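You operate a simulated robot arm through the tools that you are given. There is no shell and no other tool.

The job below is to be done with a simulated robot arm. You get a single attempt, and the scene is never put back.

## Task
Wipe the dust off the blue sample, then glue its middle with the gluing block.
Fine: wiping block for the dust; both blocks back where they stood, glue box shut again. Set down upright: wiping block, gluing block. A coat counts when it lies all over at full strength: go over it till it gets no stronger. What is to be rubbed or washed off counts as gone when no trace of it is left.

It is judged by the outcome, as a careful person would: the job done as asked, and still so three seconds after it is handed in. It fails if anything else is knocked over, pushed out of place, dropped, spilled or broken.

## Robot
A 7-joint arm with a two-finger parallel gripper, fixed in place. Base frame: the origin is at the foot of the arm, x ahead of it, y to its left, z up; the work surface is at about z = 0. Readings come in m, degrees, newtons and seconds.
With the tool pointing down near the work surface it reaches from about 0.22 to 0.58 m from the base axis. Its first joint turns from -66.0 to 66.0 degrees. Payload 2.5 kg.
The TCP is the grasp point between the finger pads, 0.023 m short of the fingertips. In the tool frame z runs along the fingers and y along their closing line. The gripper opens to 0.094 m. The fingers are 0.038 m wide and 0.01 m thick; the gripper's body (0.054 by 0.096 m) begins 0.039 m behind the TCP.
Orientation is told as [roll, pitch, yaw] about the base's x, y, z axes, in that order, counted from this pose: with the fingers straight down and closing along the base's y, the tool's x points along the base's -x, its y along +y and its z along -z.

## Interface
- The arm moves only by the tool apply_moves. Its argument "commands" is a list of rows, each an object (a shift or turn left out is 0, a gripper value left out holds the last) with "hand": the gripper command, from -1 (fully open) to 1 (shut), values between in proportion; "delta_pos": the shift along the base's x, y, z in cm, a list of three; "delta_rot": the turn, a rotation vector about the base's x, y, z in degrees, a list of three. In form: [{"hand": hand, "delta_pos": [tx, ty, tz], "delta_rot": [ax, ay, az]}, ...]. A call has 1 to 20 rows; each row is the pose to reach, as a shift and turn from the pose commanded when the call began. A row lasts 0.2 s, in which the tool goes at most 0.05 m and 8.6 degrees; a call with a longer step from one row to the next is refused whole, and so is a gripper value outside its range. Where a pose cannot be reached the arm comes as near as it can. A force on the tool above 40 N (or 10 N above the force at the start of the call, whichever is more), or a blocked arm, ends the call early, and 0.2 s more pass. The fingers move at their own pace (about 0.108 m/s each) and stop on an object; they squeeze with about 30 N. The grip force told is the motor's: it shows also when the fingers shut on nothing. Time passes only in rows, and 0.2 s behind the last, so rows that repeat a pose let the fingers close. It gives the time, the measured TCP pose, the force on the tool (base axes), the opening and the grip force at its end, in the units of the frame above (readings bear some noise), with the torque about the TCP (base axes, N m) and any sound that the robot's microphone picked up.
- Cameras (640 x 400 px; columns grow to the right, rows downward): "scene" is fixed at [0.1199, -0.405, 0.5466]; the picture's right is [0.83, -0.56, 0.00], its down [-0.30, -0.44, -0.84] and it looks along [0.47, 0.70, -0.54] (base axes); focal length 343 px, centre (320, 200). "wrist" rides on the gripper at [0.086, 0.016, -0.074] in the tool frame; the picture's right is [-0.18, 0.98, 0.00], its down [-0.58, -0.11, -0.81] and it looks along [-0.79, -0.15, 0.59] (tool axes); focal length 243 px, centre (320, 200). There is no depth. A picture from a camera that has moved, and an enlarged one, comes with that camera's place and axes in the base frame and with its lens.
- snapshot(camera): a new picture of that camera. It takes no simulated time.
- zoom(camera, box): a new picture of the part [left, top, right, bottom] of that camera's present view, enlarged. It takes no simulated time.
- finish_job(): hands the job in; it is judged then, once.

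Nothing tells you positions but the pictures and the camera data. Unless the task says otherwise, let go and move clear before handing in.

The tools are called after ">>>" as a command line: name --argument value ..., lists and objects as JSON in quotes. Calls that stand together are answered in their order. apply_moves: Moves the arm, as the interface text tells. Its arguments: {"type":"object","properties":{"commands":{"type":"array"}},"required":["commands"]} The other tools are called the same way: snapshot (camera) takes a picture; zoom (camera, box) takes an enlarged picture of a part of a camera's view; finish_job () hands the job in.

At the start:

```text
time: 0.0
ee_pos: [0.3783, 0.1601, 0.3462]
tcp_rot: [0.0, 0.1, 0.0]
ft_force: [-0.1, 0.2, -0.6]
ft_torque: [0.04, 0.01, 0.0]
finger_gap: 0.0942
gripper_force: 0.1
```

scene: 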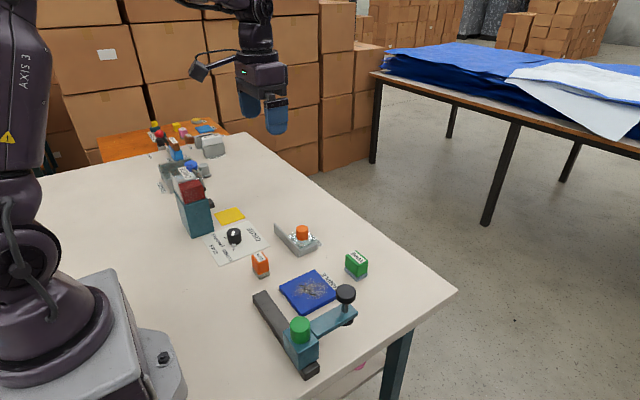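
wrist: 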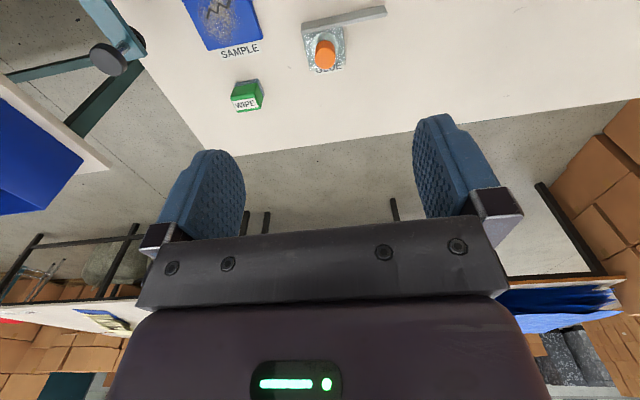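

I see a table with a blue dusty sample, a green wiping block, an orange gluing block and a glue box with an orange knob. I'll zoom in to see the details before moving.

>>> zoom --camera "scene" --box '[240, 210, 400, 310]'

>>> zoom --camera "scene" --box '[240, 260, 400, 380]'

>>> zoom --camera "scene" --box '[140, 110, 300, 270]'

>>> zoom --camera "wrist" --box '[160, 0, 420, 130]'

```text
4.00 times, centred on (320, 260) of scene
camera zoom: at [0.1199, -0.405, 0.5466], right [0.83, -0.56, 0.0], down [-0.3, -0.44, -0.84], along [0.47, 0.7, -0.54], focal length 1372 px, centre (320, -40)
```

zoom: 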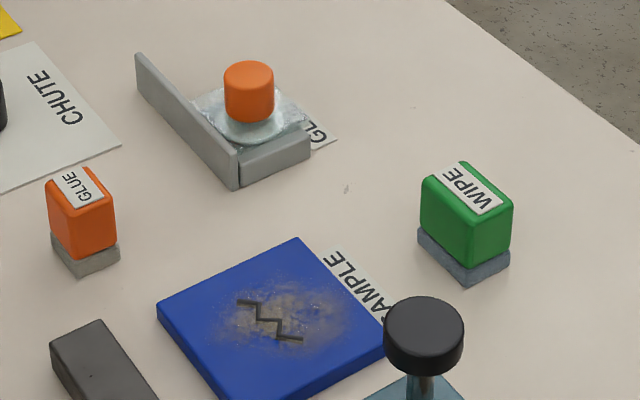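

```text
3.33 times, centred on (320, 320) of scene
camera zoom: at [0.1199, -0.405, 0.5466], right [0.83, -0.56, 0.0], down [-0.3, -0.44, -0.84], along [0.47, 0.7, -0.54], focal length 1144 px, centre (320, -200)
```

zoom: 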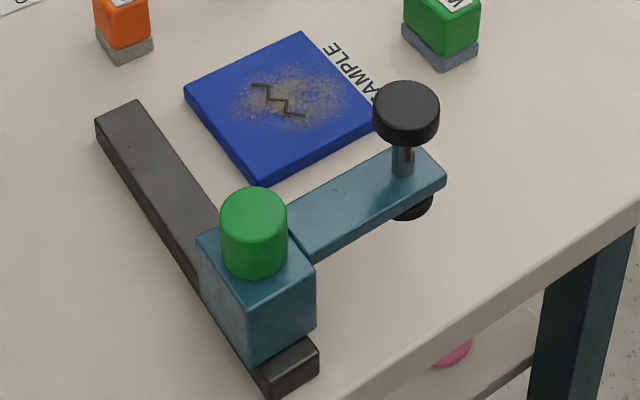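

```text
2.50 times, centred on (220, 190) of scene
camera zoom: at [0.1199, -0.405, 0.5466], right [0.83, -0.56, 0.0], down [-0.3, -0.44, -0.84], along [0.47, 0.7, -0.54], focal length 858 px, centre (570, 225)
```

zoom: 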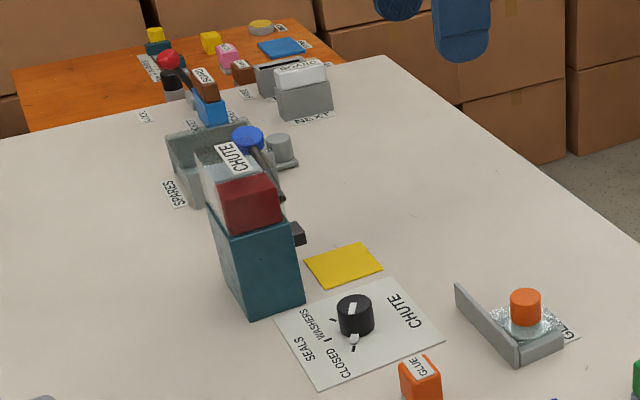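

```text
2.46 times, centred on (290, 65) of wrist
camera zoom: at [0.2928, 0.1764, 0.4205], right [0.18, 0.98, 0.0], down [0.58, -0.11, 0.81], along [0.79, -0.15, -0.59], focal length 597 px, centre (394, 532)
```

zoom: 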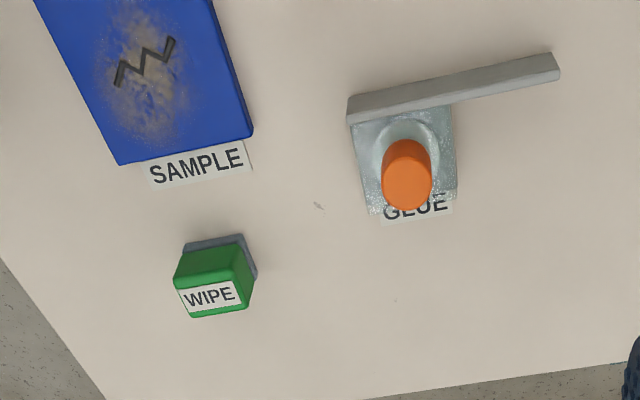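

I take the wipe block at about (0.49, 0.01), the glue block at about (0.32, 0.12), the sample at about (0.37, 0.02) and the glue box at about (0.44, 0.15). I'll tilt the hand so the wrist camera looks straight down at the work area and gives better measurements.

>>> apply_moves --commands '[{"hand": -1, "delta_pos": [0, -1, 0], "delta_rot": [0, 8, 0]}, {"delta_pos": [0, -3, 0], "delta_rot": [0, 16, 0]}, {"delta_pos": [0, -5, 0], "delta_rot": [0, 24, 0]}, {"delta_pos": [0, -6, 0], "delta_rot": [0, 32, 0]}, {"delta_pos": [0, -6, 0], "delta_rot": [0, 38, 0]}, {"delta_pos": [0, -6, 0], "delta_rot": [0, 38, 0]}]'

>>> snapshot --camera "wrist"

>>> snapshot --camera "scene"

```text
time: 1.4
ee_pos: [0.3804, 0.1019, 0.347]
tcp_rot: [0.0, 38.2, 0.0]
ft_force: [0.2, 0.5, -1.0]
ft_torque: [0.0, 0.01, 0.02]
finger_gap: 0.094
gripper_force: 0.1
```

```text
taken
camera wrist: at [0.359, 0.1171, 0.4596], right [0.15, 0.98, -0.11], down [0.95, -0.11, 0.28], along [0.26, -0.15, -0.95], focal length 243 px, centre (320, 200)
```

wrist: 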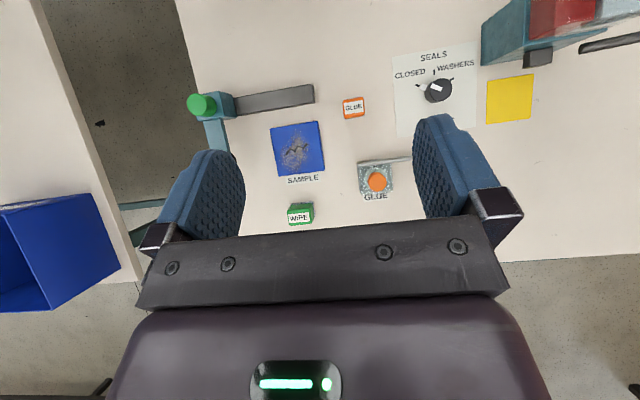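

```text
taken
```

scene: 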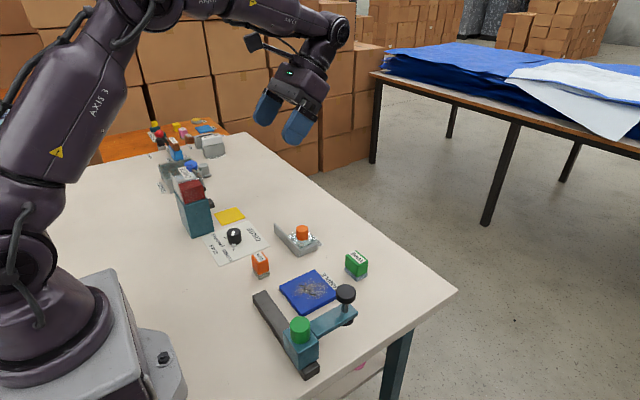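

The overhead view shows the sample, both blocks and the glue box clearly. I'll zoom in on them for measurement.

>>> zoom --camera "wrist" --box '[240, 80, 440, 230]'

>>> zoom --camera "wrist" --box '[330, 140, 430, 210]'

>>> zoom --camera "wrist" --box '[260, 110, 340, 190]'

>>> zoom --camera "scene" --box '[260, 210, 340, 270]'

```text
2.67 times, centred on (340, 155) of wrist
camera zoom: at [0.359, 0.1171, 0.4596], right [0.15, 0.98, -0.11], down [0.95, -0.11, 0.28], along [0.26, -0.15, -0.95], focal length 647 px, centre (267, 320)
```

zoom: 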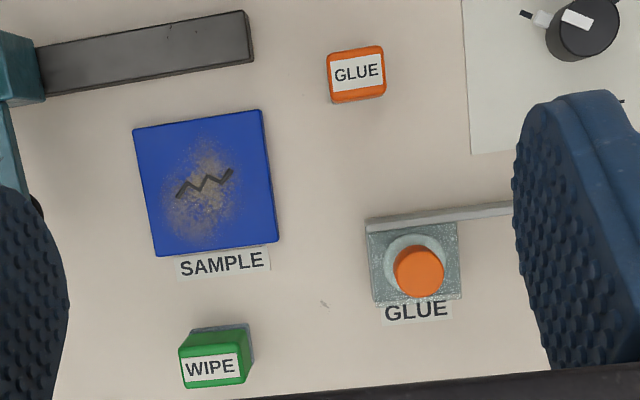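

```text
5.71 times, centred on (380, 175) of wrist
camera zoom: at [0.359, 0.1171, 0.4596], right [0.15, 0.98, -0.11], down [0.95, -0.11, 0.28], along [0.26, -0.15, -0.95], focal length 1386 px, centre (-23, 343)
```

zoom: 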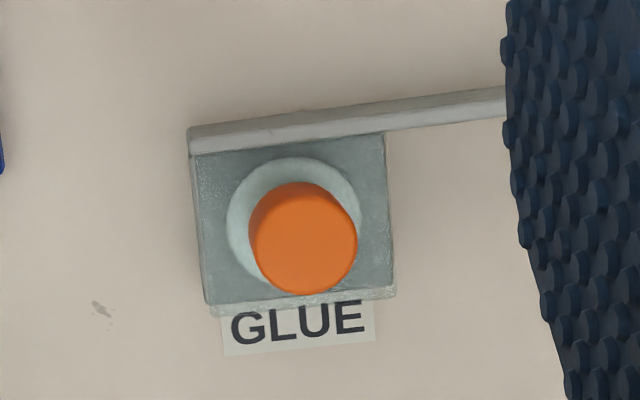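

```text
5.00 times, centred on (300, 150) of wrist
camera zoom: at [0.359, 0.1171, 0.4596], right [0.15, 0.98, -0.11], down [0.95, -0.11, 0.28], along [0.26, -0.15, -0.95], focal length 1213 px, centre (420, 450)
```

zoom: 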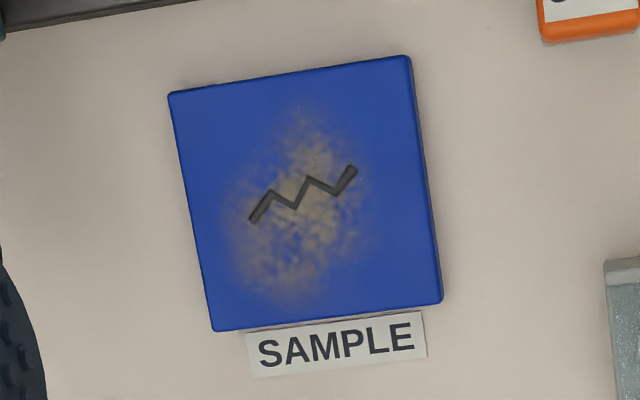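

```text
6.67 times, centred on (300, 240) of scene
camera zoom: at [0.1199, -0.4051, 0.5466], right [0.83, -0.56, 0.0], down [-0.3, -0.44, -0.84], along [0.47, 0.7, -0.54], focal length 2287 px, centre (453, -67)
```

zoom: 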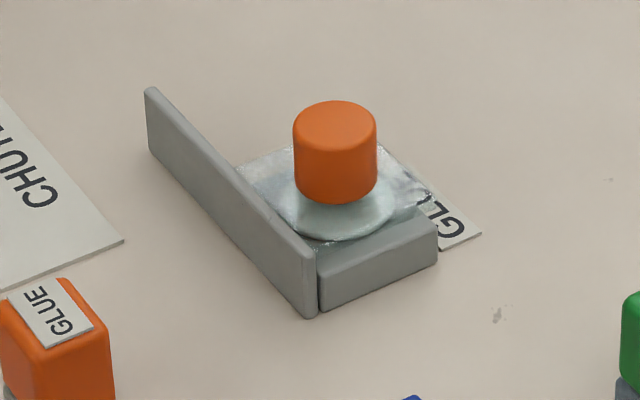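

The sample is about 9 cm square, centred near (0.38, 0.02), with its edges along the base axes. Next I'll bring the camera lower over each block and the glue box to measure their heights and positions.

>>> apply_moves --commands '[{"delta_pos": [3, -2, -3]}, {"delta_pos": [6, -4, -6]}, {"delta_pos": [9, -5, -9]}, {"delta_pos": [11, -6, -12]}, {"delta_pos": [11, -6, -12]}]'

>>> snapshot --camera "wrist"

>>> zoom --camera "wrist" --box '[240, 60, 440, 230]'

```text
time: 2.6
ee_pos: [0.4729, 0.048, 0.2397]
tcp_rot: [0.0, 38.0, 0.0]
ft_force: [-0.4, 0.2, 0.3]
ft_torque: [0.01, 0.0, 0.01]
finger_gap: 0.0939
gripper_force: 0.0
out of reach, approached as far as the arm can: row 4, 5
```

```text
taken
camera wrist: at [0.4505, 0.0638, 0.3523], right [0.14, 0.98, -0.11], down [0.95, -0.11, 0.28], along [0.26, -0.15, -0.95], focal length 243 px, centre (320, 200)
```

wrist: 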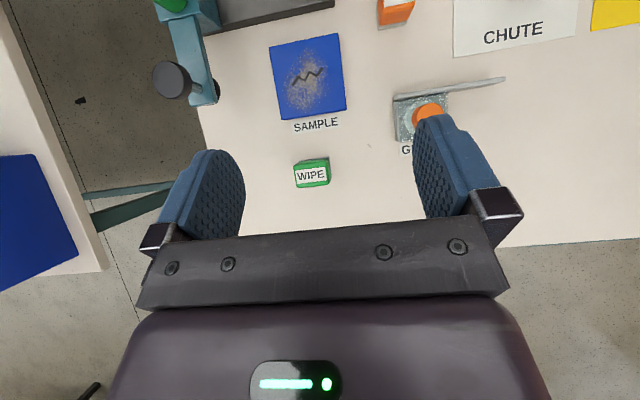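

```text
2.35 times, centred on (340, 145) of wrist
camera zoom: at [0.4505, 0.0638, 0.3523], right [0.14, 0.98, -0.11], down [0.95, -0.11, 0.28], along [0.26, -0.15, -0.95], focal length 571 px, centre (273, 329)
```

zoom: 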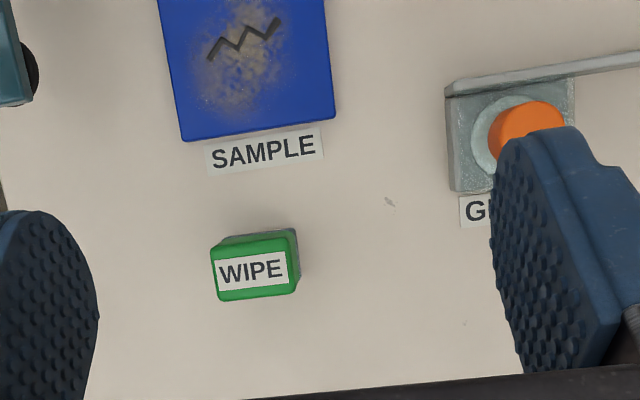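

The wipe block's top centre works out at about (0.498, 0.010, 0.046), with its long side along y. Now I'll look at the glue box and the glue block the same way.

>>> apply_moves --commands '[{"delta_pos": [-4, 3, 0]}, {"delta_pos": [-7, 6, 0]}, {"delta_pos": [-9, 9, 0]}, {"delta_pos": [-10, 12, 0]}, {"delta_pos": [-10, 12, 0]}]'

>>> snapshot --camera "wrist"

>>> zoom --camera "wrist" --box '[240, 60, 440, 230]'

>>> zoom --camera "wrist" --box '[240, 0, 440, 120]'

```text
time: 3.8
ee_pos: [0.3713, 0.1666, 0.2391]
tcp_rot: [0.0, 38.1, 0.0]
ft_force: [-0.1, -0.8, 0.0]
ft_torque: [0.0, -0.02, -0.04]
finger_gap: 0.0939
gripper_force: 0.0
```

```text
taken
camera wrist: at [0.3494, 0.1832, 0.3514], right [0.15, 0.98, -0.11], down [0.95, -0.11, 0.28], along [0.26, -0.15, -0.95], focal length 243 px, centre (320, 200)
```

wrist: 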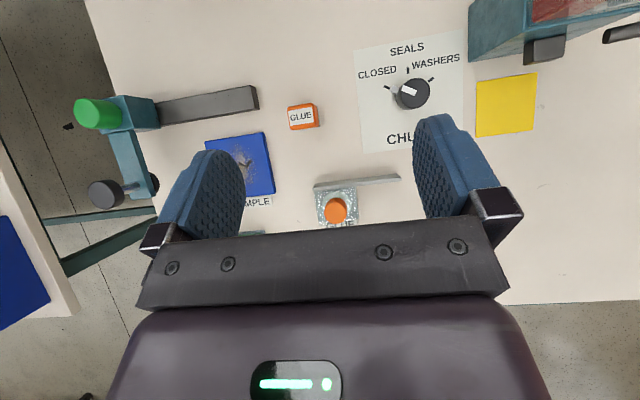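

```text
2.35 times, centred on (340, 145) of wrist
camera zoom: at [0.3494, 0.1832, 0.3514], right [0.15, 0.98, -0.11], down [0.95, -0.11, 0.28], along [0.26, -0.15, -0.95], focal length 571 px, centre (273, 329)
```

zoom: 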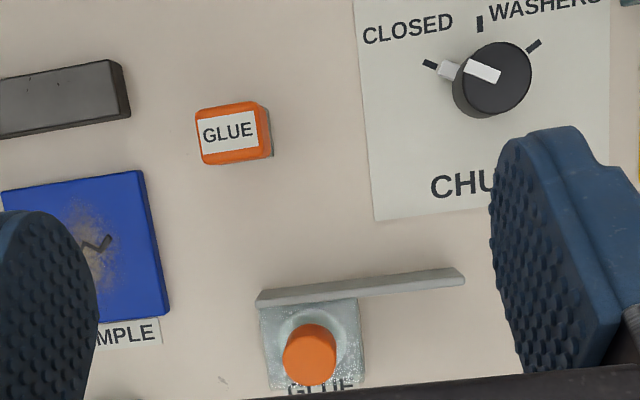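

```text
3.20 times, centred on (340, 60) of wrist
camera zoom: at [0.3494, 0.1832, 0.3514], right [0.15, 0.98, -0.11], down [0.95, -0.11, 0.28], along [0.26, -0.15, -0.95], focal length 776 px, centre (256, 648)
```

zoom: 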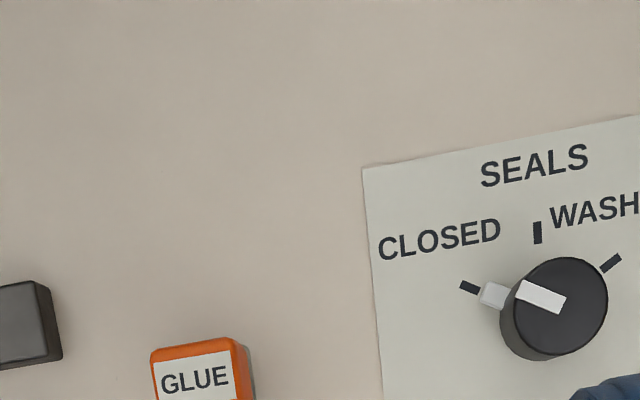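

The glue block's top centre is about (0.325, 0.128, 0.046) and the glue box is centred near (0.452, 0.155). The lid knob is at about (0.449, 0.154), and a rail runs along +y, so the lid probably slides that way. I'll set the hand upright again and look at the box from a low angle.

>>> apply_moves --commands '[{"delta_pos": [-1, 0, -1], "delta_rot": [0, -8, 0]}, {"delta_pos": [-2, 0, -3], "delta_rot": [0, -16, 0]}, {"delta_pos": [-4, 0, -6], "delta_rot": [0, -24, 0]}, {"delta_pos": [-5, 0, -9], "delta_rot": [0, -32, 0]}, {"delta_pos": [-6, 0, -11], "delta_rot": [0, -38.1, 0]}, {"delta_pos": [-6, 0, -12], "delta_rot": [0, -38.1, 0]}]'

>>> snapshot --camera "wrist"

>>> zoom --camera "wrist" --box '[240, 120, 420, 240]'

```text
time: 5.2
ee_pos: [0.311, 0.1655, 0.1184]
tcp_rot: [0.1, -0.1, 0.0]
ft_force: [0.2, 0.6, 0.4]
ft_torque: [-0.02, 0.01, 0.04]
finger_gap: 0.0938
gripper_force: 0.1
```

```text
taken
camera wrist: at [0.2248, 0.1815, 0.1945], right [0.18, 0.98, 0.0], down [0.58, -0.11, 0.81], along [0.79, -0.15, -0.59], focal length 243 px, centre (320, 200)
```

wrist: 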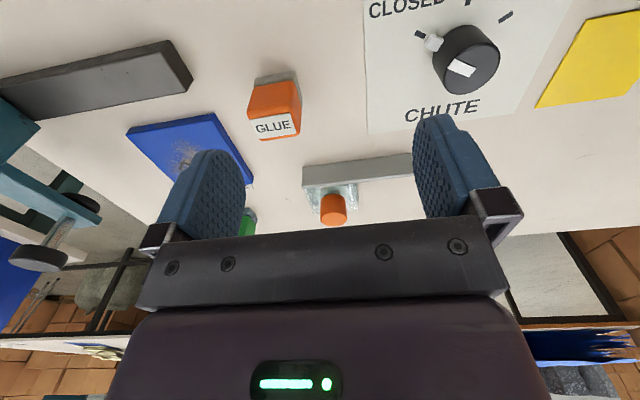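

```text
3.33 times, centred on (330, 180) of wrist
camera zoom: at [0.2248, 0.1815, 0.1945], right [0.18, 0.98, 0.0], down [0.58, -0.11, 0.81], along [0.79, -0.15, -0.59], focal length 809 px, centre (287, 267)
```

zoom: 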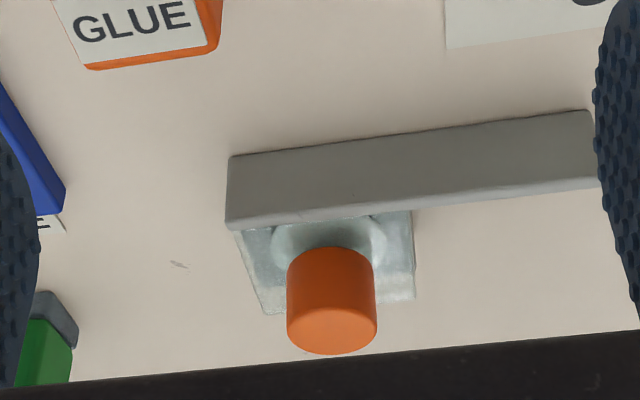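

The rail is about 3 cm tall, the lid top is near z = 0.024 and the knob top near z = 0.056. I'll do the wiping first, so I'm moving above the wipe block at about (0.497, 0.010).

>>> apply_moves --commands '[{"hand": -1, "delta_pos": [1, -1, 2]}, {"delta_pos": [4, -4, 4]}, {"delta_pos": [7.5, -7, 5]}, {"delta_pos": [11, -10, 5]}, {"delta_pos": [14.5, -13, 5]}, {"delta_pos": [17.5, -15, 4]}, {"delta_pos": [18.6, -15.5, 2]}, {"delta_pos": [18.6, -15.5, 0]}, {"delta_pos": [18.6, -15.5, 0]}]'

>>> snapshot --camera "wrist"

>>> snapshot --camera "scene"

>>> zoom --camera "scene" --box '[300, 190, 420, 290]'

```text
time: 7.2
ee_pos: [0.4995, 0.008, 0.1176]
tcp_rot: [0.0, -0.2, -0.1]
ft_force: [-0.5, -0.5, 0.8]
ft_torque: [0.0, 0.0, -0.01]
finger_gap: 0.094
gripper_force: 0.1
```

```text
taken
camera wrist: at [0.4133, 0.0231, 0.194], right [0.18, 0.98, 0.0], down [0.58, -0.11, 0.81], along [0.79, -0.15, -0.59], focal length 243 px, centre (320, 200)
```

wrist: 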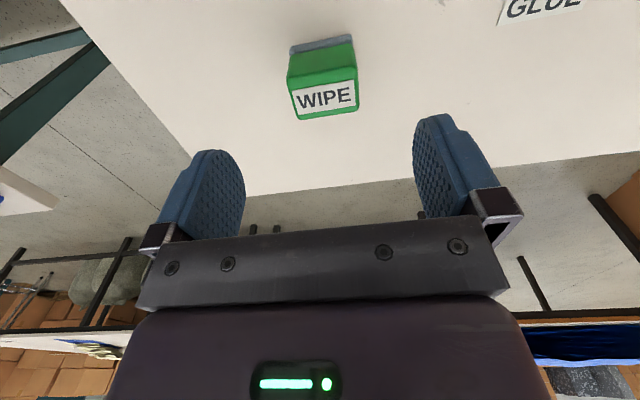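

```text
taken
```

scene: 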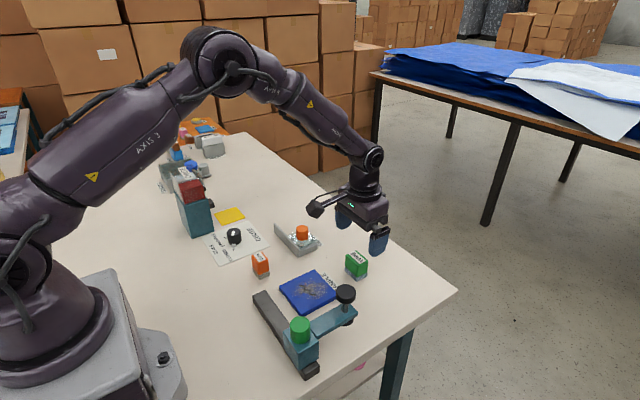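

```text
4.00 times, centred on (360, 240) of scene
camera zoom: at [0.1199, -0.4051, 0.5466], right [0.83, -0.56, 0.0], down [-0.3, -0.44, -0.84], along [0.47, 0.7, -0.54], focal length 1372 px, centre (160, 40)
```

zoom: 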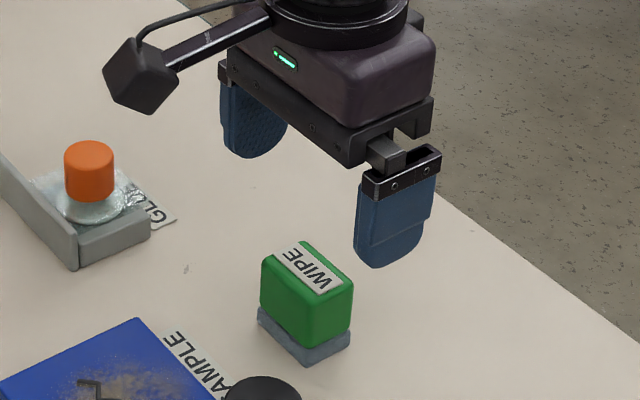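

The wipe block sits almost exactly under the gripper, at about (0.499, 0.010). I'll lower straight down around it and close.

>>> apply_moves --commands '[{"hand": -1, "delta_pos": [0, 0.2, -2]}, {"delta_pos": [0, 0.2, -4]}, {"delta_pos": [0, 0.2, -6]}, {"delta_pos": [0, 0.2, -7.5]}, {"delta_pos": [0, 0.2, -8.1]}, {"delta_pos": [0, 0.2, -8.1]}]'

>>> snapshot --camera "wrist"

>>> zoom --camera "scene" --box '[300, 190, 420, 290]'

```text
time: 8.6
ee_pos: [0.4978, 0.0122, 0.0347]
tcp_rot: [0.0, -0.2, -0.1]
ft_force: [0.0, 0.3, -0.1]
ft_torque: [0.01, 0.0, -0.02]
finger_gap: 0.0941
gripper_force: 0.0
```

```text
taken
camera wrist: at [0.412, 0.0274, 0.1102], right [0.18, 0.98, 0.0], down [0.58, -0.11, 0.81], along [0.79, -0.15, -0.59], focal length 243 px, centre (320, 200)
```

wrist: 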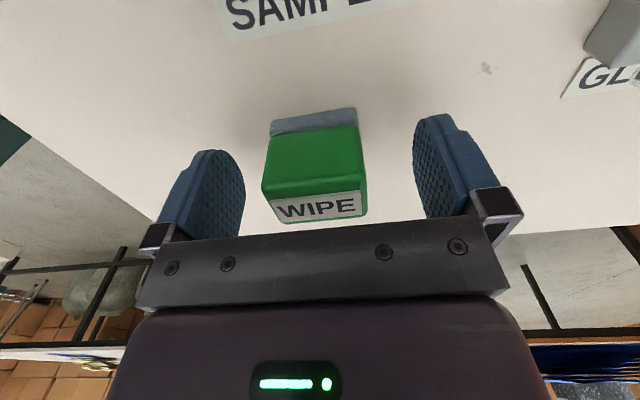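

```text
4.00 times, centred on (360, 240) of scene
camera zoom: at [0.1199, -0.405, 0.5466], right [0.83, -0.56, 0.0], down [-0.3, -0.44, -0.84], along [0.47, 0.7, -0.54], focal length 1372 px, centre (160, 40)
```

zoom: 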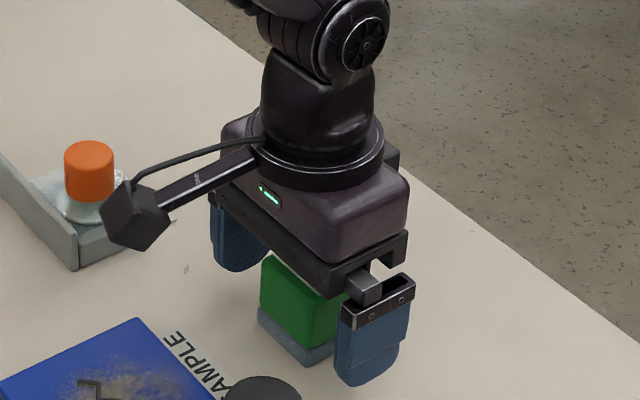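

The block is centred between the open fingers, so I'll close on it and watch the grip readings.

>>> apply_moves --commands '[{"hand": 0.2, "delta_pos": [0, 0, 0]}, {"hand": 0.6, "delta_pos": [0, 0, 0]}, {"hand": 1, "delta_pos": [0, 0, 0]}, {"hand": 1, "delta_pos": [0, 0, 0]}, {"hand": 1, "delta_pos": [0, 0, 0]}]'

>>> snapshot --camera "wrist"

```text
time: 9.8
ee_pos: [0.4992, 0.012, 0.0352]
tcp_rot: [0.0, 0.0, 0.0]
ft_force: [0.2, -1.4, 0.2]
ft_torque: [0.0, -0.01, 0.01]
finger_gap: 0.0444
gripper_force: 29.8
```

```text
taken
camera wrist: at [0.412, 0.0273, 0.1104], right [0.18, 0.98, 0.0], down [0.58, -0.11, 0.81], along [0.79, -0.15, -0.59], focal length 243 px, centre (320, 200)
```

wrist: 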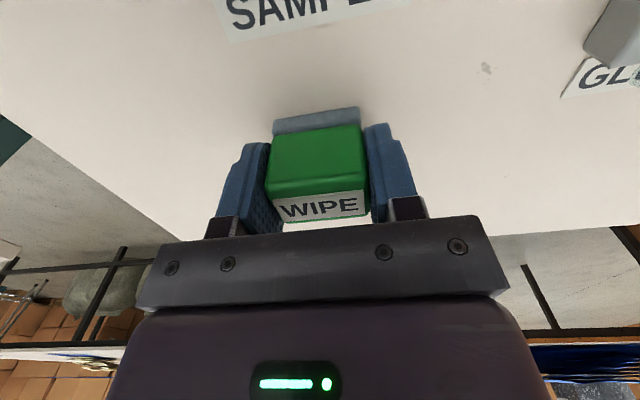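

The grip holds at 0.044 m with 30 N. The block shifted about 2 mm in +y as it was gripped, so I'll put it back with that offset. Now I'll lift it and carry it over the sample's centre.

>>> apply_moves --commands '[{"hand": 1, "delta_pos": [0, 0, 1.5]}, {"delta_pos": [0, 0, 4]}, {"delta_pos": [-3, 0.2, 5]}, {"delta_pos": [-7, 0.5, 5]}, {"delta_pos": [-10.5, 0.7, 5]}, {"delta_pos": [-11.8, 0.8, 4]}, {"delta_pos": [-11.8, 0.8, 3]}, {"delta_pos": [-11.8, 0.8, 3]}]'

>>> snapshot --camera "wrist"

>>> zoom --camera "scene" --box '[240, 220, 400, 340]'

```text
time: 11.6
ee_pos: [0.3801, 0.021, 0.0657]
tcp_rot: [0.1, 0.1, 0.0]
ft_force: [-0.4, 0.1, -0.7]
ft_torque: [0.0, 0.0, 0.0]
finger_gap: 0.0444
gripper_force: 30.2
```

```text
taken
camera wrist: at [0.2947, 0.0367, 0.1406], right [0.18, 0.98, 0.0], down [0.58, -0.11, 0.81], along [0.79, -0.15, -0.59], focal length 243 px, centre (320, 200)
```

wrist: 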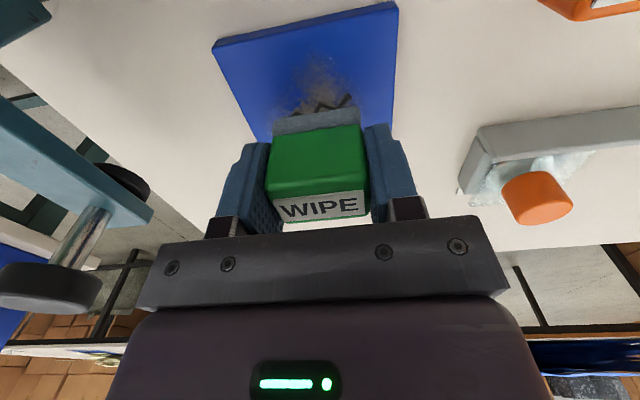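

```text
3.33 times, centred on (320, 280) of scene
camera zoom: at [0.1199, -0.405, 0.5466], right [0.83, -0.56, 0.0], down [-0.3, -0.44, -0.84], along [0.47, 0.7, -0.54], focal length 1144 px, centre (320, -67)
```

zoom: 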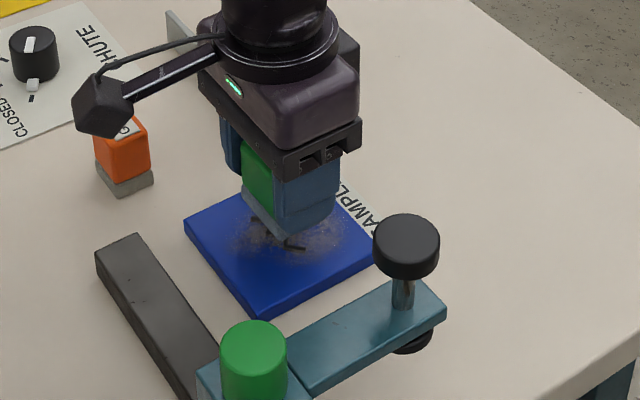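

The wipe block hangs about 1.5 cm above the sample's middle. I'll lower in small steps until the force shows contact.

>>> apply_moves --commands '[{"hand": 1, "delta_pos": [0, 0, -0.5]}, {"delta_pos": [0, 0, -1.0]}, {"delta_pos": [0, 0, -1.3]}, {"delta_pos": [0, 0, -1.5]}]'

>>> zoom --camera "scene" --box '[270, 240, 360, 320]'

```text
time: 12.6
ee_pos: [0.3814, 0.0213, 0.0535]
tcp_rot: [0.1, -0.2, 0.0]
ft_force: [-0.1, -0.7, -0.6]
ft_torque: [0.0, 0.01, 0.05]
finger_gap: 0.0442
gripper_force: 30.2
```

```text
5.00 times, centred on (315, 280) of scene
camera zoom: at [0.1199, -0.405, 0.5466], right [0.83, -0.56, 0.0], down [-0.3, -0.44, -0.84], along [0.47, 0.7, -0.54], focal length 1716 px, centre (345, -200)
```

zoom: 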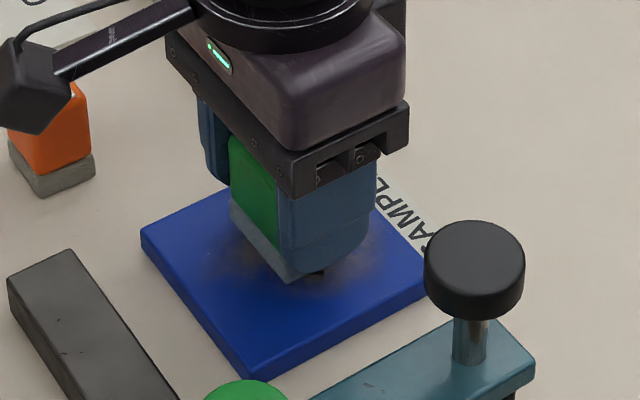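

There's no contact yet; the block's underside is at about z = 0.015. I'll keep lowering by about 1 mm per step.

>>> apply_moves --commands '[{"hand": 1, "delta_pos": [0, 0, -0.1]}, {"delta_pos": [0, 0, -0.2]}, {"delta_pos": [0, 0, -0.3]}]'

```text
time: 13.4
ee_pos: [0.3803, 0.0213, 0.0494]
tcp_rot: [-0.1, -0.1, 0.0]
ft_force: [-0.8, -0.2, -0.1]
ft_torque: [0.0, 0.0, 0.02]
finger_gap: 0.0443
gripper_force: 29.7
```

>>> apply_moves --commands '[{"hand": 1, "delta_pos": [0, 0, -0.1]}, {"delta_pos": [0, 0, -0.15]}, {"delta_pos": [0, 0, -0.2]}]'

```text
time: 14.2
ee_pos: [0.3818, 0.0207, 0.0473]
tcp_rot: [0.0, -0.2, 0.0]
ft_force: [-0.5, 0.2, -0.2]
ft_torque: [0.04, 0.03, 0.03]
finger_gap: 0.0443
gripper_force: 29.9
```

Still no contact, with the underside near z = 0.010. I'll continue down in small steps.

>>> apply_moves --commands '[{"hand": 1, "delta_pos": [0, 0, -0.1]}, {"delta_pos": [0, 0, -0.1]}]'

>>> apply_moves --commands '[{"hand": 1, "delta_pos": [0, 0, -0.1]}, {"delta_pos": [0, 0, -0.1]}]'

```text
time: 14.8
ee_pos: [0.3829, 0.0218, 0.0468]
tcp_rot: [0.0, -0.2, 0.0]
ft_force: [-6.6, -1.0, 21.2]
ft_torque: [0.0, 0.16, 0.04]
finger_gap: 0.0444
gripper_force: 29.9
```

```text
time: 15.4
ee_pos: [0.3825, 0.0224, 0.0458]
tcp_rot: [0.1, -0.3, 0.0]
ft_force: [-1.0, -3.5, 23.4]
ft_torque: [-0.06, -0.07, -0.01]
finger_gap: 0.0447
gripper_force: 30.3
```

Contact is made, with about 23 N pressing. That's more than I want, so I'll check the actual hand pose and back off a little before rubbing.

>>> apply_moves --commands '[{"hand": 1, "delta_pos": [0, 0, 0.05]}, {"delta_pos": [0, 0, 0.1]}]'

>>> snapshot --camera "wrist"

>>> zoom --camera "scene" --box '[270, 240, 360, 320]'

```text
time: 16.0
ee_pos: [0.3809, 0.0232, 0.0452]
tcp_rot: [0.0, -0.1, 0.0]
ft_force: [4.5, -1.7, 10.7]
ft_torque: [-0.03, -0.29, -0.02]
finger_gap: 0.0442
gripper_force: 30.2
```

```text
taken
camera wrist: at [0.2953, 0.0379, 0.1212], right [0.18, 0.98, 0.0], down [0.58, -0.11, 0.81], along [0.79, -0.15, -0.59], focal length 243 px, centre (320, 200)
```

wrist: 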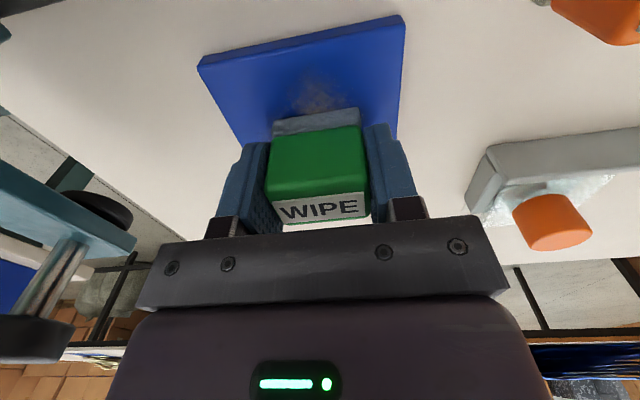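

```text
5.00 times, centred on (315, 280) of scene
camera zoom: at [0.1199, -0.405, 0.5466], right [0.83, -0.56, 0.0], down [-0.3, -0.44, -0.84], along [0.47, 0.7, -0.54], focal length 1716 px, centre (345, -200)
```

zoom: 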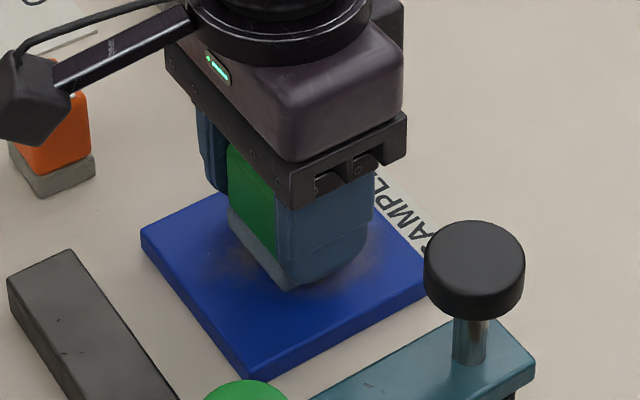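

The press is now about 11 N, with the hand about 1.5 mm compliant in z, so the sample is about 11 mm thick. I'll try a short rubbing stroke first to check that the sample stays put.

>>> apply_moves --commands '[{"hand": 1, "delta_pos": [1, 0, 0]}, {"delta_pos": [2, 0, 0]}, {"delta_pos": [3, 0, 0]}, {"delta_pos": [2, 0, 0]}, {"delta_pos": [1, 0, 0]}, {"delta_pos": [0, 0, 0]}, {"delta_pos": [-1, 0, 0]}, {"delta_pos": [-2, 0, 0]}, {"delta_pos": [-3.2, 0, 0]}, {"delta_pos": [-3.2, 0, 0]}]'

>>> snapshot --camera "wrist"

>>> zoom --camera "scene" --box '[250, 230, 370, 330]'

```text
time: 18.2
ee_pos: [0.3482, 0.0203, 0.0459]
tcp_rot: [0.0, -0.1, 0.0]
ft_force: [0.4, 1.4, 0.3]
ft_torque: [0.05, 0.01, -0.01]
finger_gap: 0.0444
gripper_force: 30.1
```

```text
taken
camera wrist: at [0.2618, 0.0363, 0.1215], right [0.18, 0.98, 0.0], down [0.58, -0.11, 0.81], along [0.79, -0.15, -0.59], focal length 243 px, centre (320, 200)
```

wrist: 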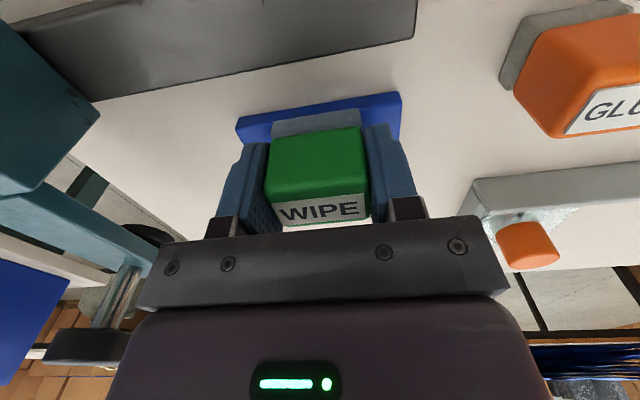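

```text
4.00 times, centred on (310, 280) of scene
camera zoom: at [0.1199, -0.405, 0.5466], right [0.83, -0.56, 0.0], down [-0.3, -0.44, -0.84], along [0.47, 0.7, -0.54], focal length 1372 px, centre (360, -120)
```

zoom: 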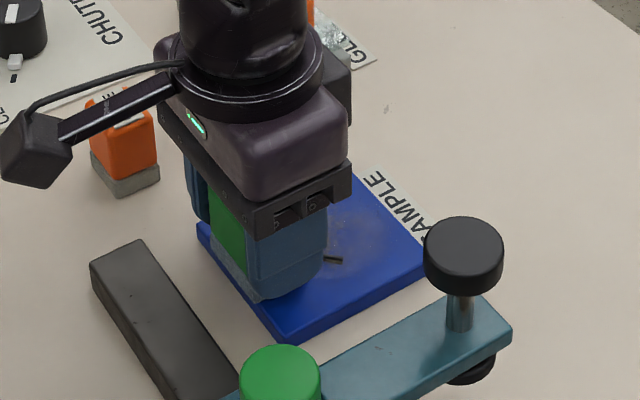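

The sample hasn't moved and the dust is coming off, but at this spot the press has dropped to about zero. I'll press 1.5 mm lower and rub again along this track.

>>> apply_moves --commands '[{"hand": 1, "delta_pos": [0, 0, -0.1]}, {"delta_pos": [0, 0, -0.15]}, {"delta_pos": [0, 0, -0.15]}]'

```text
time: 19.0
ee_pos: [0.3496, 0.021, 0.0457]
tcp_rot: [0.0, -0.1, 0.0]
ft_force: [-0.7, 0.2, 0.3]
ft_torque: [0.01, -0.01, 0.0]
finger_gap: 0.0442
gripper_force: 29.7
```

>>> zoom --camera "wrist" --box '[200, 80, 440, 240]'

>>> zoom --camera "scene" --box '[280, 240, 340, 310]'

```text
2.50 times, centred on (320, 160) of wrist
camera zoom: at [0.2624, 0.0371, 0.1203], right [0.18, 0.98, 0.0], down [0.58, -0.11, 0.81], along [0.79, -0.15, -0.59], focal length 606 px, centre (320, 300)
```

zoom: 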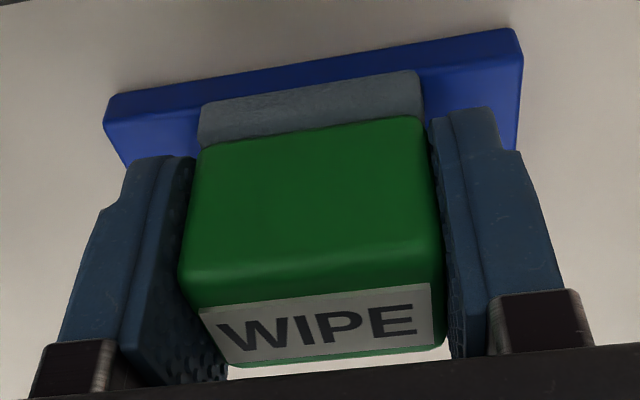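

```text
5.71 times, centred on (310, 275) of scene
camera zoom: at [0.1199, -0.405, 0.5466], right [0.83, -0.56, 0.0], down [-0.3, -0.44, -0.84], along [0.47, 0.7, -0.54], focal length 1961 px, centre (377, -229)
```

zoom: 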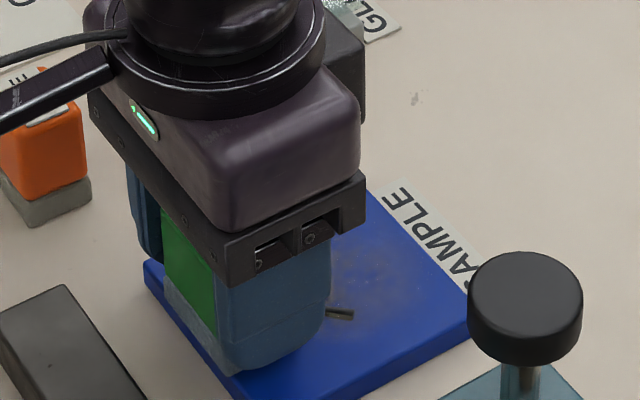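

The block has slid about 1.7 mm up in the grip from that first hard press, so contact is now lower. I'll ease down again with smaller steps and keep the force under about 15 N.

>>> apply_moves --commands '[{"hand": 1, "delta_pos": [0, 0, -0.05]}, {"delta_pos": [0, 0, -0.05]}]'

>>> apply_moves --commands '[{"hand": 1, "delta_pos": [0, 0, -0.04]}, {"delta_pos": [0, 0, -0.04]}]'

```text
time: 19.6
ee_pos: [0.3497, 0.0213, 0.0447]
tcp_rot: [0.1, 0.0, 0.0]
ft_force: [-5.2, -0.6, 15.2]
ft_torque: [-0.03, 0.03, 0.0]
finger_gap: 0.0442
gripper_force: 29.9
```

```text
time: 20.2
ee_pos: [0.3479, 0.0212, 0.0437]
tcp_rot: [0.0, -0.1, 0.0]
ft_force: [-7.7, 1.1, 22.5]
ft_torque: [0.01, 0.07, 0.04]
finger_gap: 0.0446
gripper_force: 30.5
```

That's 22 N again, so I'll ease up 0.3 mm and rub along the track in x.

>>> apply_moves --commands '[{"hand": 1, "delta_pos": [0, 0, 0.03]}, {"delta_pos": [1, 0, 0.03]}, {"delta_pos": [2, 0, 0.03]}, {"delta_pos": [3, 0, 0.03]}, {"delta_pos": [3, 0, 0.03]}]'

>>> zoom --camera "scene" --box '[270, 240, 360, 320]'

```text
time: 21.4
ee_pos: [0.3791, 0.02, 0.0466]
tcp_rot: [0.0, -0.1, 0.0]
ft_force: [-0.2, 0.1, 0.5]
ft_torque: [0.01, 0.0, 0.02]
finger_gap: 0.0444
gripper_force: 30.0
```

```text
5.00 times, centred on (315, 280) of scene
camera zoom: at [0.1199, -0.405, 0.5466], right [0.83, -0.56, 0.0], down [-0.3, -0.44, -0.84], along [0.47, 0.7, -0.54], focal length 1716 px, centre (345, -200)
```

zoom: 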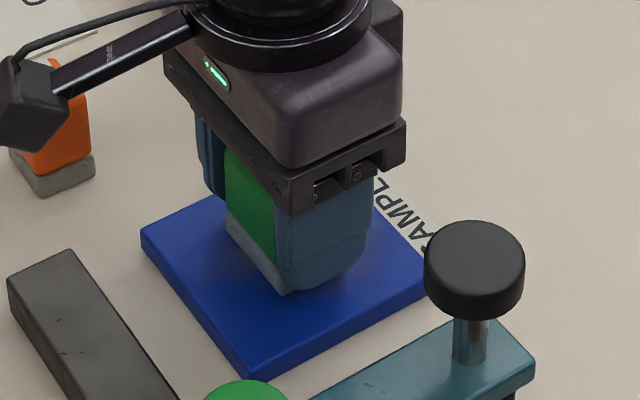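

Most of the dust in this track is already gone, but the press fades as the hand moves. I'll lower a little and keep stroking with light downward pressure along x.

>>> apply_moves --commands '[{"hand": 1, "delta_pos": [0, 0, -0.06]}, {"delta_pos": [0, 0, -0.1]}]'

>>> apply_moves --commands '[{"hand": 1, "delta_pos": [0, 0, -0.03]}, {"delta_pos": [0, 0, -0.06]}]'

```text
time: 22.0
ee_pos: [0.3789, 0.0207, 0.0441]
tcp_rot: [0.0, -0.2, 0.1]
ft_force: [-2.7, -0.5, 8.3]
ft_torque: [-0.04, -0.08, -0.06]
finger_gap: 0.0445
gripper_force: 29.9
```

```text
time: 22.6
ee_pos: [0.3794, 0.0215, 0.0443]
tcp_rot: [0.0, -0.2, -0.1]
ft_force: [-5.1, 0.0, 23.1]
ft_torque: [0.0, 0.02, 0.0]
finger_gap: 0.0447
gripper_force: 30.6
```

>>> apply_moves --commands '[{"hand": 1, "delta_pos": [0.7, 0, 0]}, {"delta_pos": [1.4, 0, 0]}, {"delta_pos": [2.1, 0, 0]}, {"delta_pos": [2.8, 0, 0]}, {"delta_pos": [3.4, 0, 0]}]'

>>> zoom --camera "scene" --box '[270, 240, 360, 320]'

```text
time: 23.8
ee_pos: [0.4123, 0.0216, 0.0421]
tcp_rot: [0.0, 0.1, 0.0]
ft_force: [-4.2, 0.3, 13.8]
ft_torque: [-0.01, -0.04, 0.01]
finger_gap: 0.0446
gripper_force: 29.8
```

```text
5.00 times, centred on (315, 280) of scene
camera zoom: at [0.1198, -0.405, 0.5466], right [0.83, -0.56, 0.0], down [-0.3, -0.44, -0.84], along [0.47, 0.7, -0.54], focal length 1716 px, centre (345, -200)
```

zoom: 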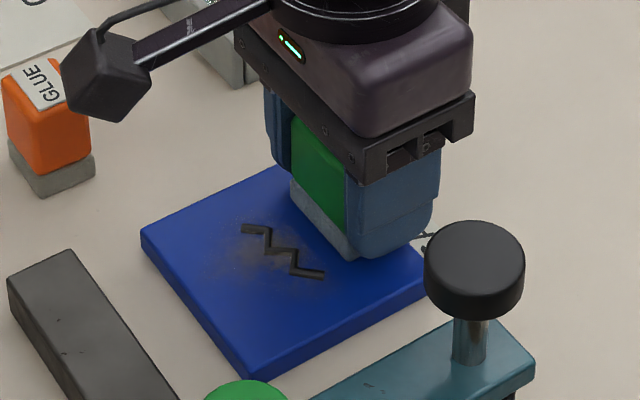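

The press is 14 N here and the dust is thinning well. I'll stroke back to the near edge and check the force.

>>> apply_moves --commands '[{"hand": 1, "delta_pos": [-0.8, 0, 0]}, {"delta_pos": [-1.6, 0, 0]}, {"delta_pos": [-2.4, 0, 0]}, {"delta_pos": [-3.2, 0, 0]}, {"delta_pos": [-4.0, 0, 0]}, {"delta_pos": [-4.8, 0, 0]}, {"delta_pos": [-5.6, 0, 0]}, {"delta_pos": [-6.4, 0, 0]}]'

>>> zoom --camera "scene" --box '[270, 240, 360, 320]'

```text
time: 25.6
ee_pos: [0.3491, 0.019, 0.0426]
tcp_rot: [0.0, 0.1, 0.0]
ft_force: [0.4, -0.1, -1.9]
ft_torque: [-0.02, 0.0, 0.0]
finger_gap: 0.0446
gripper_force: 30.0
```

```text
5.00 times, centred on (315, 280) of scene
camera zoom: at [0.1199, -0.405, 0.5466], right [0.83, -0.56, 0.0], down [-0.3, -0.44, -0.84], along [0.47, 0.7, -0.54], focal length 1716 px, centre (345, -200)
```

zoom: 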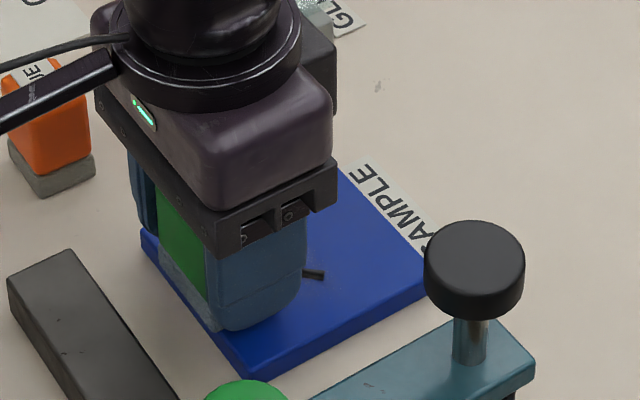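

>>> zoom --camera "wrist" --box '[200, 80, 440, 240]'

>>> zoom --camera "scene" --box '[280, 260, 340, 310]'

```text
2.50 times, centred on (320, 160) of wrist
camera zoom: at [0.2625, 0.0357, 0.1176], right [0.18, 0.98, 0.0], down [0.58, -0.11, 0.81], along [0.79, -0.15, -0.59], focal length 606 px, centre (320, 300)
```

zoom: 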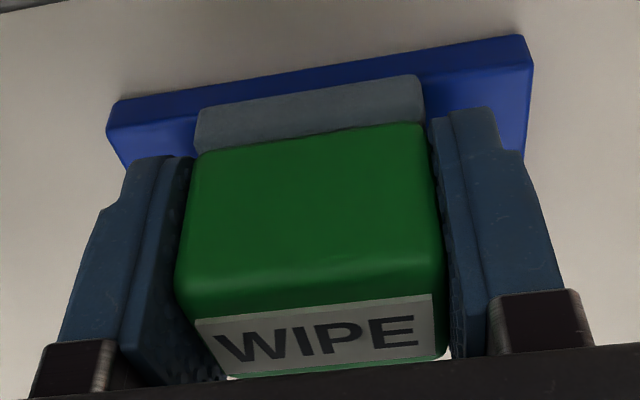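

```text
8.00 times, centred on (310, 285) of scene
camera zoom: at [0.1199, -0.405, 0.5466], right [0.83, -0.56, 0.0], down [-0.3, -0.44, -0.84], along [0.47, 0.7, -0.54], focal length 2745 px, centre (400, -480)
```

zoom: 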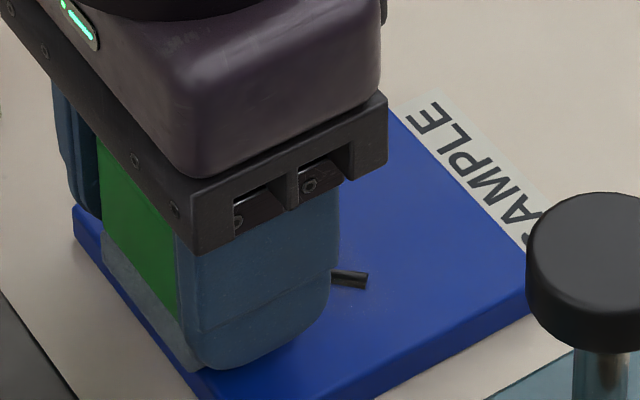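

The block has slipped about 4 mm up in the grip so far, which is harmless, and it still stands square. Strokes along y should hold a steadier height, so I'll press lightly here and rub in y.

>>> apply_moves --commands '[{"hand": 1, "delta_pos": [0, 0, -0.04]}, {"delta_pos": [0, 0, -0.06]}]'

```text
time: 26.2
ee_pos: [0.3481, 0.0215, 0.0423]
tcp_rot: [0.0, 0.0, 0.0]
ft_force: [0.7, -0.3, -1.0]
ft_torque: [0.01, 0.01, 0.01]
finger_gap: 0.0442
gripper_force: 30.6
```

>>> apply_moves --commands '[{"hand": 1, "delta_pos": [0, 0, -0.03]}, {"delta_pos": [0, 0, -0.06]}]'

```text
time: 26.8
ee_pos: [0.3486, 0.0209, 0.0417]
tcp_rot: [0.0, -0.1, 0.0]
ft_force: [-5.6, 0.7, 15.5]
ft_torque: [0.0, -0.03, 0.02]
finger_gap: 0.0444
gripper_force: 30.0
```

Contact is back at 15 N. Now I'll rub along y across the near part of the sample.

>>> apply_moves --commands '[{"hand": 1, "delta_pos": [0, 0.8, 0]}, {"delta_pos": [0, 1.6, 0]}, {"delta_pos": [0, 2.3, 0]}, {"delta_pos": [0, 1.5, 0]}, {"delta_pos": [0, 0.7, 0]}, {"delta_pos": [0, -0.1, 0]}, {"delta_pos": [0, -0.9, 0]}, {"delta_pos": [0, -1.7, 0]}, {"delta_pos": [0, -2.4, 0]}]'

>>> zoom --camera "scene" --box '[270, 240, 360, 320]'

```text
time: 28.8
ee_pos: [0.3471, -0.0037, 0.04]
tcp_rot: [0.0, 0.1, 0.1]
ft_force: [-0.7, 2.2, 4.9]
ft_torque: [0.05, -0.04, 0.0]
finger_gap: 0.0445
gripper_force: 29.8
```

```text
5.00 times, centred on (315, 280) of scene
camera zoom: at [0.1199, -0.405, 0.5466], right [0.83, -0.56, 0.0], down [-0.3, -0.44, -0.84], along [0.47, 0.7, -0.54], focal length 1716 px, centre (345, -200)
```

zoom: 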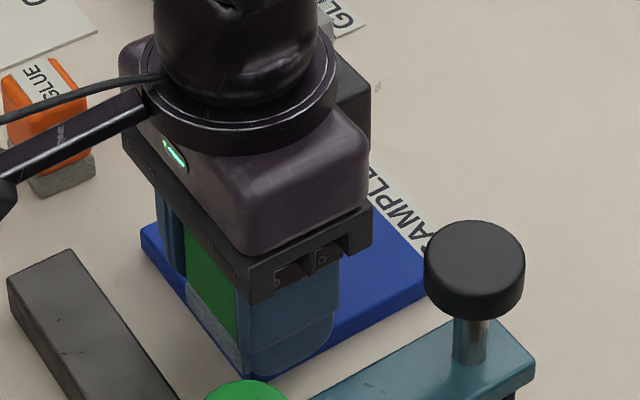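

The force stayed steadier along y. I'll continue with a raster of y strokes, stepping out in x over the whole plate.

>>> apply_moves --commands '[{"hand": 1, "delta_pos": [0.8, 0, -0.03]}, {"delta_pos": [1.6, 0, -0.03]}, {"delta_pos": [1.6, 0.9, -0.03]}, {"delta_pos": [1.6, 1.8, -0.03]}, {"delta_pos": [1.6, 2.7, -0.03]}, {"delta_pos": [1.6, 3.6, -0.03]}, {"delta_pos": [1.6, 4.6, -0.03]}]'

>>> zoom --camera "scene" --box '[270, 240, 360, 320]'

```text
time: 30.4
ee_pos: [0.3653, 0.0425, 0.0412]
tcp_rot: [0.0, -0.1, -0.1]
ft_force: [0.1, -0.7, -0.6]
ft_torque: [0.0, -0.01, 0.04]
finger_gap: 0.0445
gripper_force: 30.6
```

```text
5.00 times, centred on (315, 280) of scene
camera zoom: at [0.1199, -0.4051, 0.5466], right [0.83, -0.56, 0.0], down [-0.3, -0.44, -0.84], along [0.47, 0.7, -0.54], focal length 1716 px, centre (345, -200)
```

zoom: 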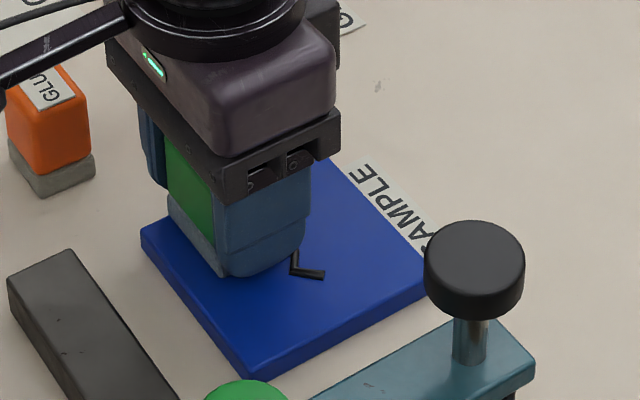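

>>> apply_moves --commands '[{"hand": 1, "delta_pos": [0, 0, -0.03]}, {"delta_pos": [0, 0, -0.06]}]'

```text
time: 31.0
ee_pos: [0.3654, 0.043, 0.0412]
tcp_rot: [0.0, -0.1, 0.0]
ft_force: [-2.3, -0.4, 14.4]
ft_torque: [0.0, 0.04, -0.03]
finger_gap: 0.0445
gripper_force: 29.7
```

The press is 14 N again. I'll continue the raster, stroking back along y and then stepping out in x.

>>> apply_moves --commands '[{"hand": 1, "delta_pos": [0, -1, 0]}, {"delta_pos": [0, -2, 0]}, {"delta_pos": [0, -3, 0]}, {"delta_pos": [0, -4, 0]}, {"delta_pos": [0, -4.6, 0]}, {"delta_pos": [0, -3.6, 0]}, {"delta_pos": [0, -2.6, 0]}, {"delta_pos": [0, -1.6, 0]}, {"delta_pos": [0, -0.6, 0]}, {"delta_pos": [0, 0, 0]}]'

>>> apply_moves --commands '[{"hand": 1, "delta_pos": [0.8, 0, -0.02]}, {"delta_pos": [1.6, 0, -0.04]}]'

```text
time: 33.2
ee_pos: [0.365, 0.043, 0.0412]
tcp_rot: [0.0, -0.1, 0.0]
ft_force: [0.5, -2.5, 8.0]
ft_torque: [-0.07, -0.15, -0.04]
finger_gap: 0.0445
gripper_force: 29.5
```

```text
time: 33.8
ee_pos: [0.3804, 0.0437, 0.041]
tcp_rot: [-0.1, -0.1, 0.1]
ft_force: [-5.3, 1.2, 13.9]
ft_torque: [-0.04, 0.01, -0.03]
finger_gap: 0.0444
gripper_force: 29.4
```

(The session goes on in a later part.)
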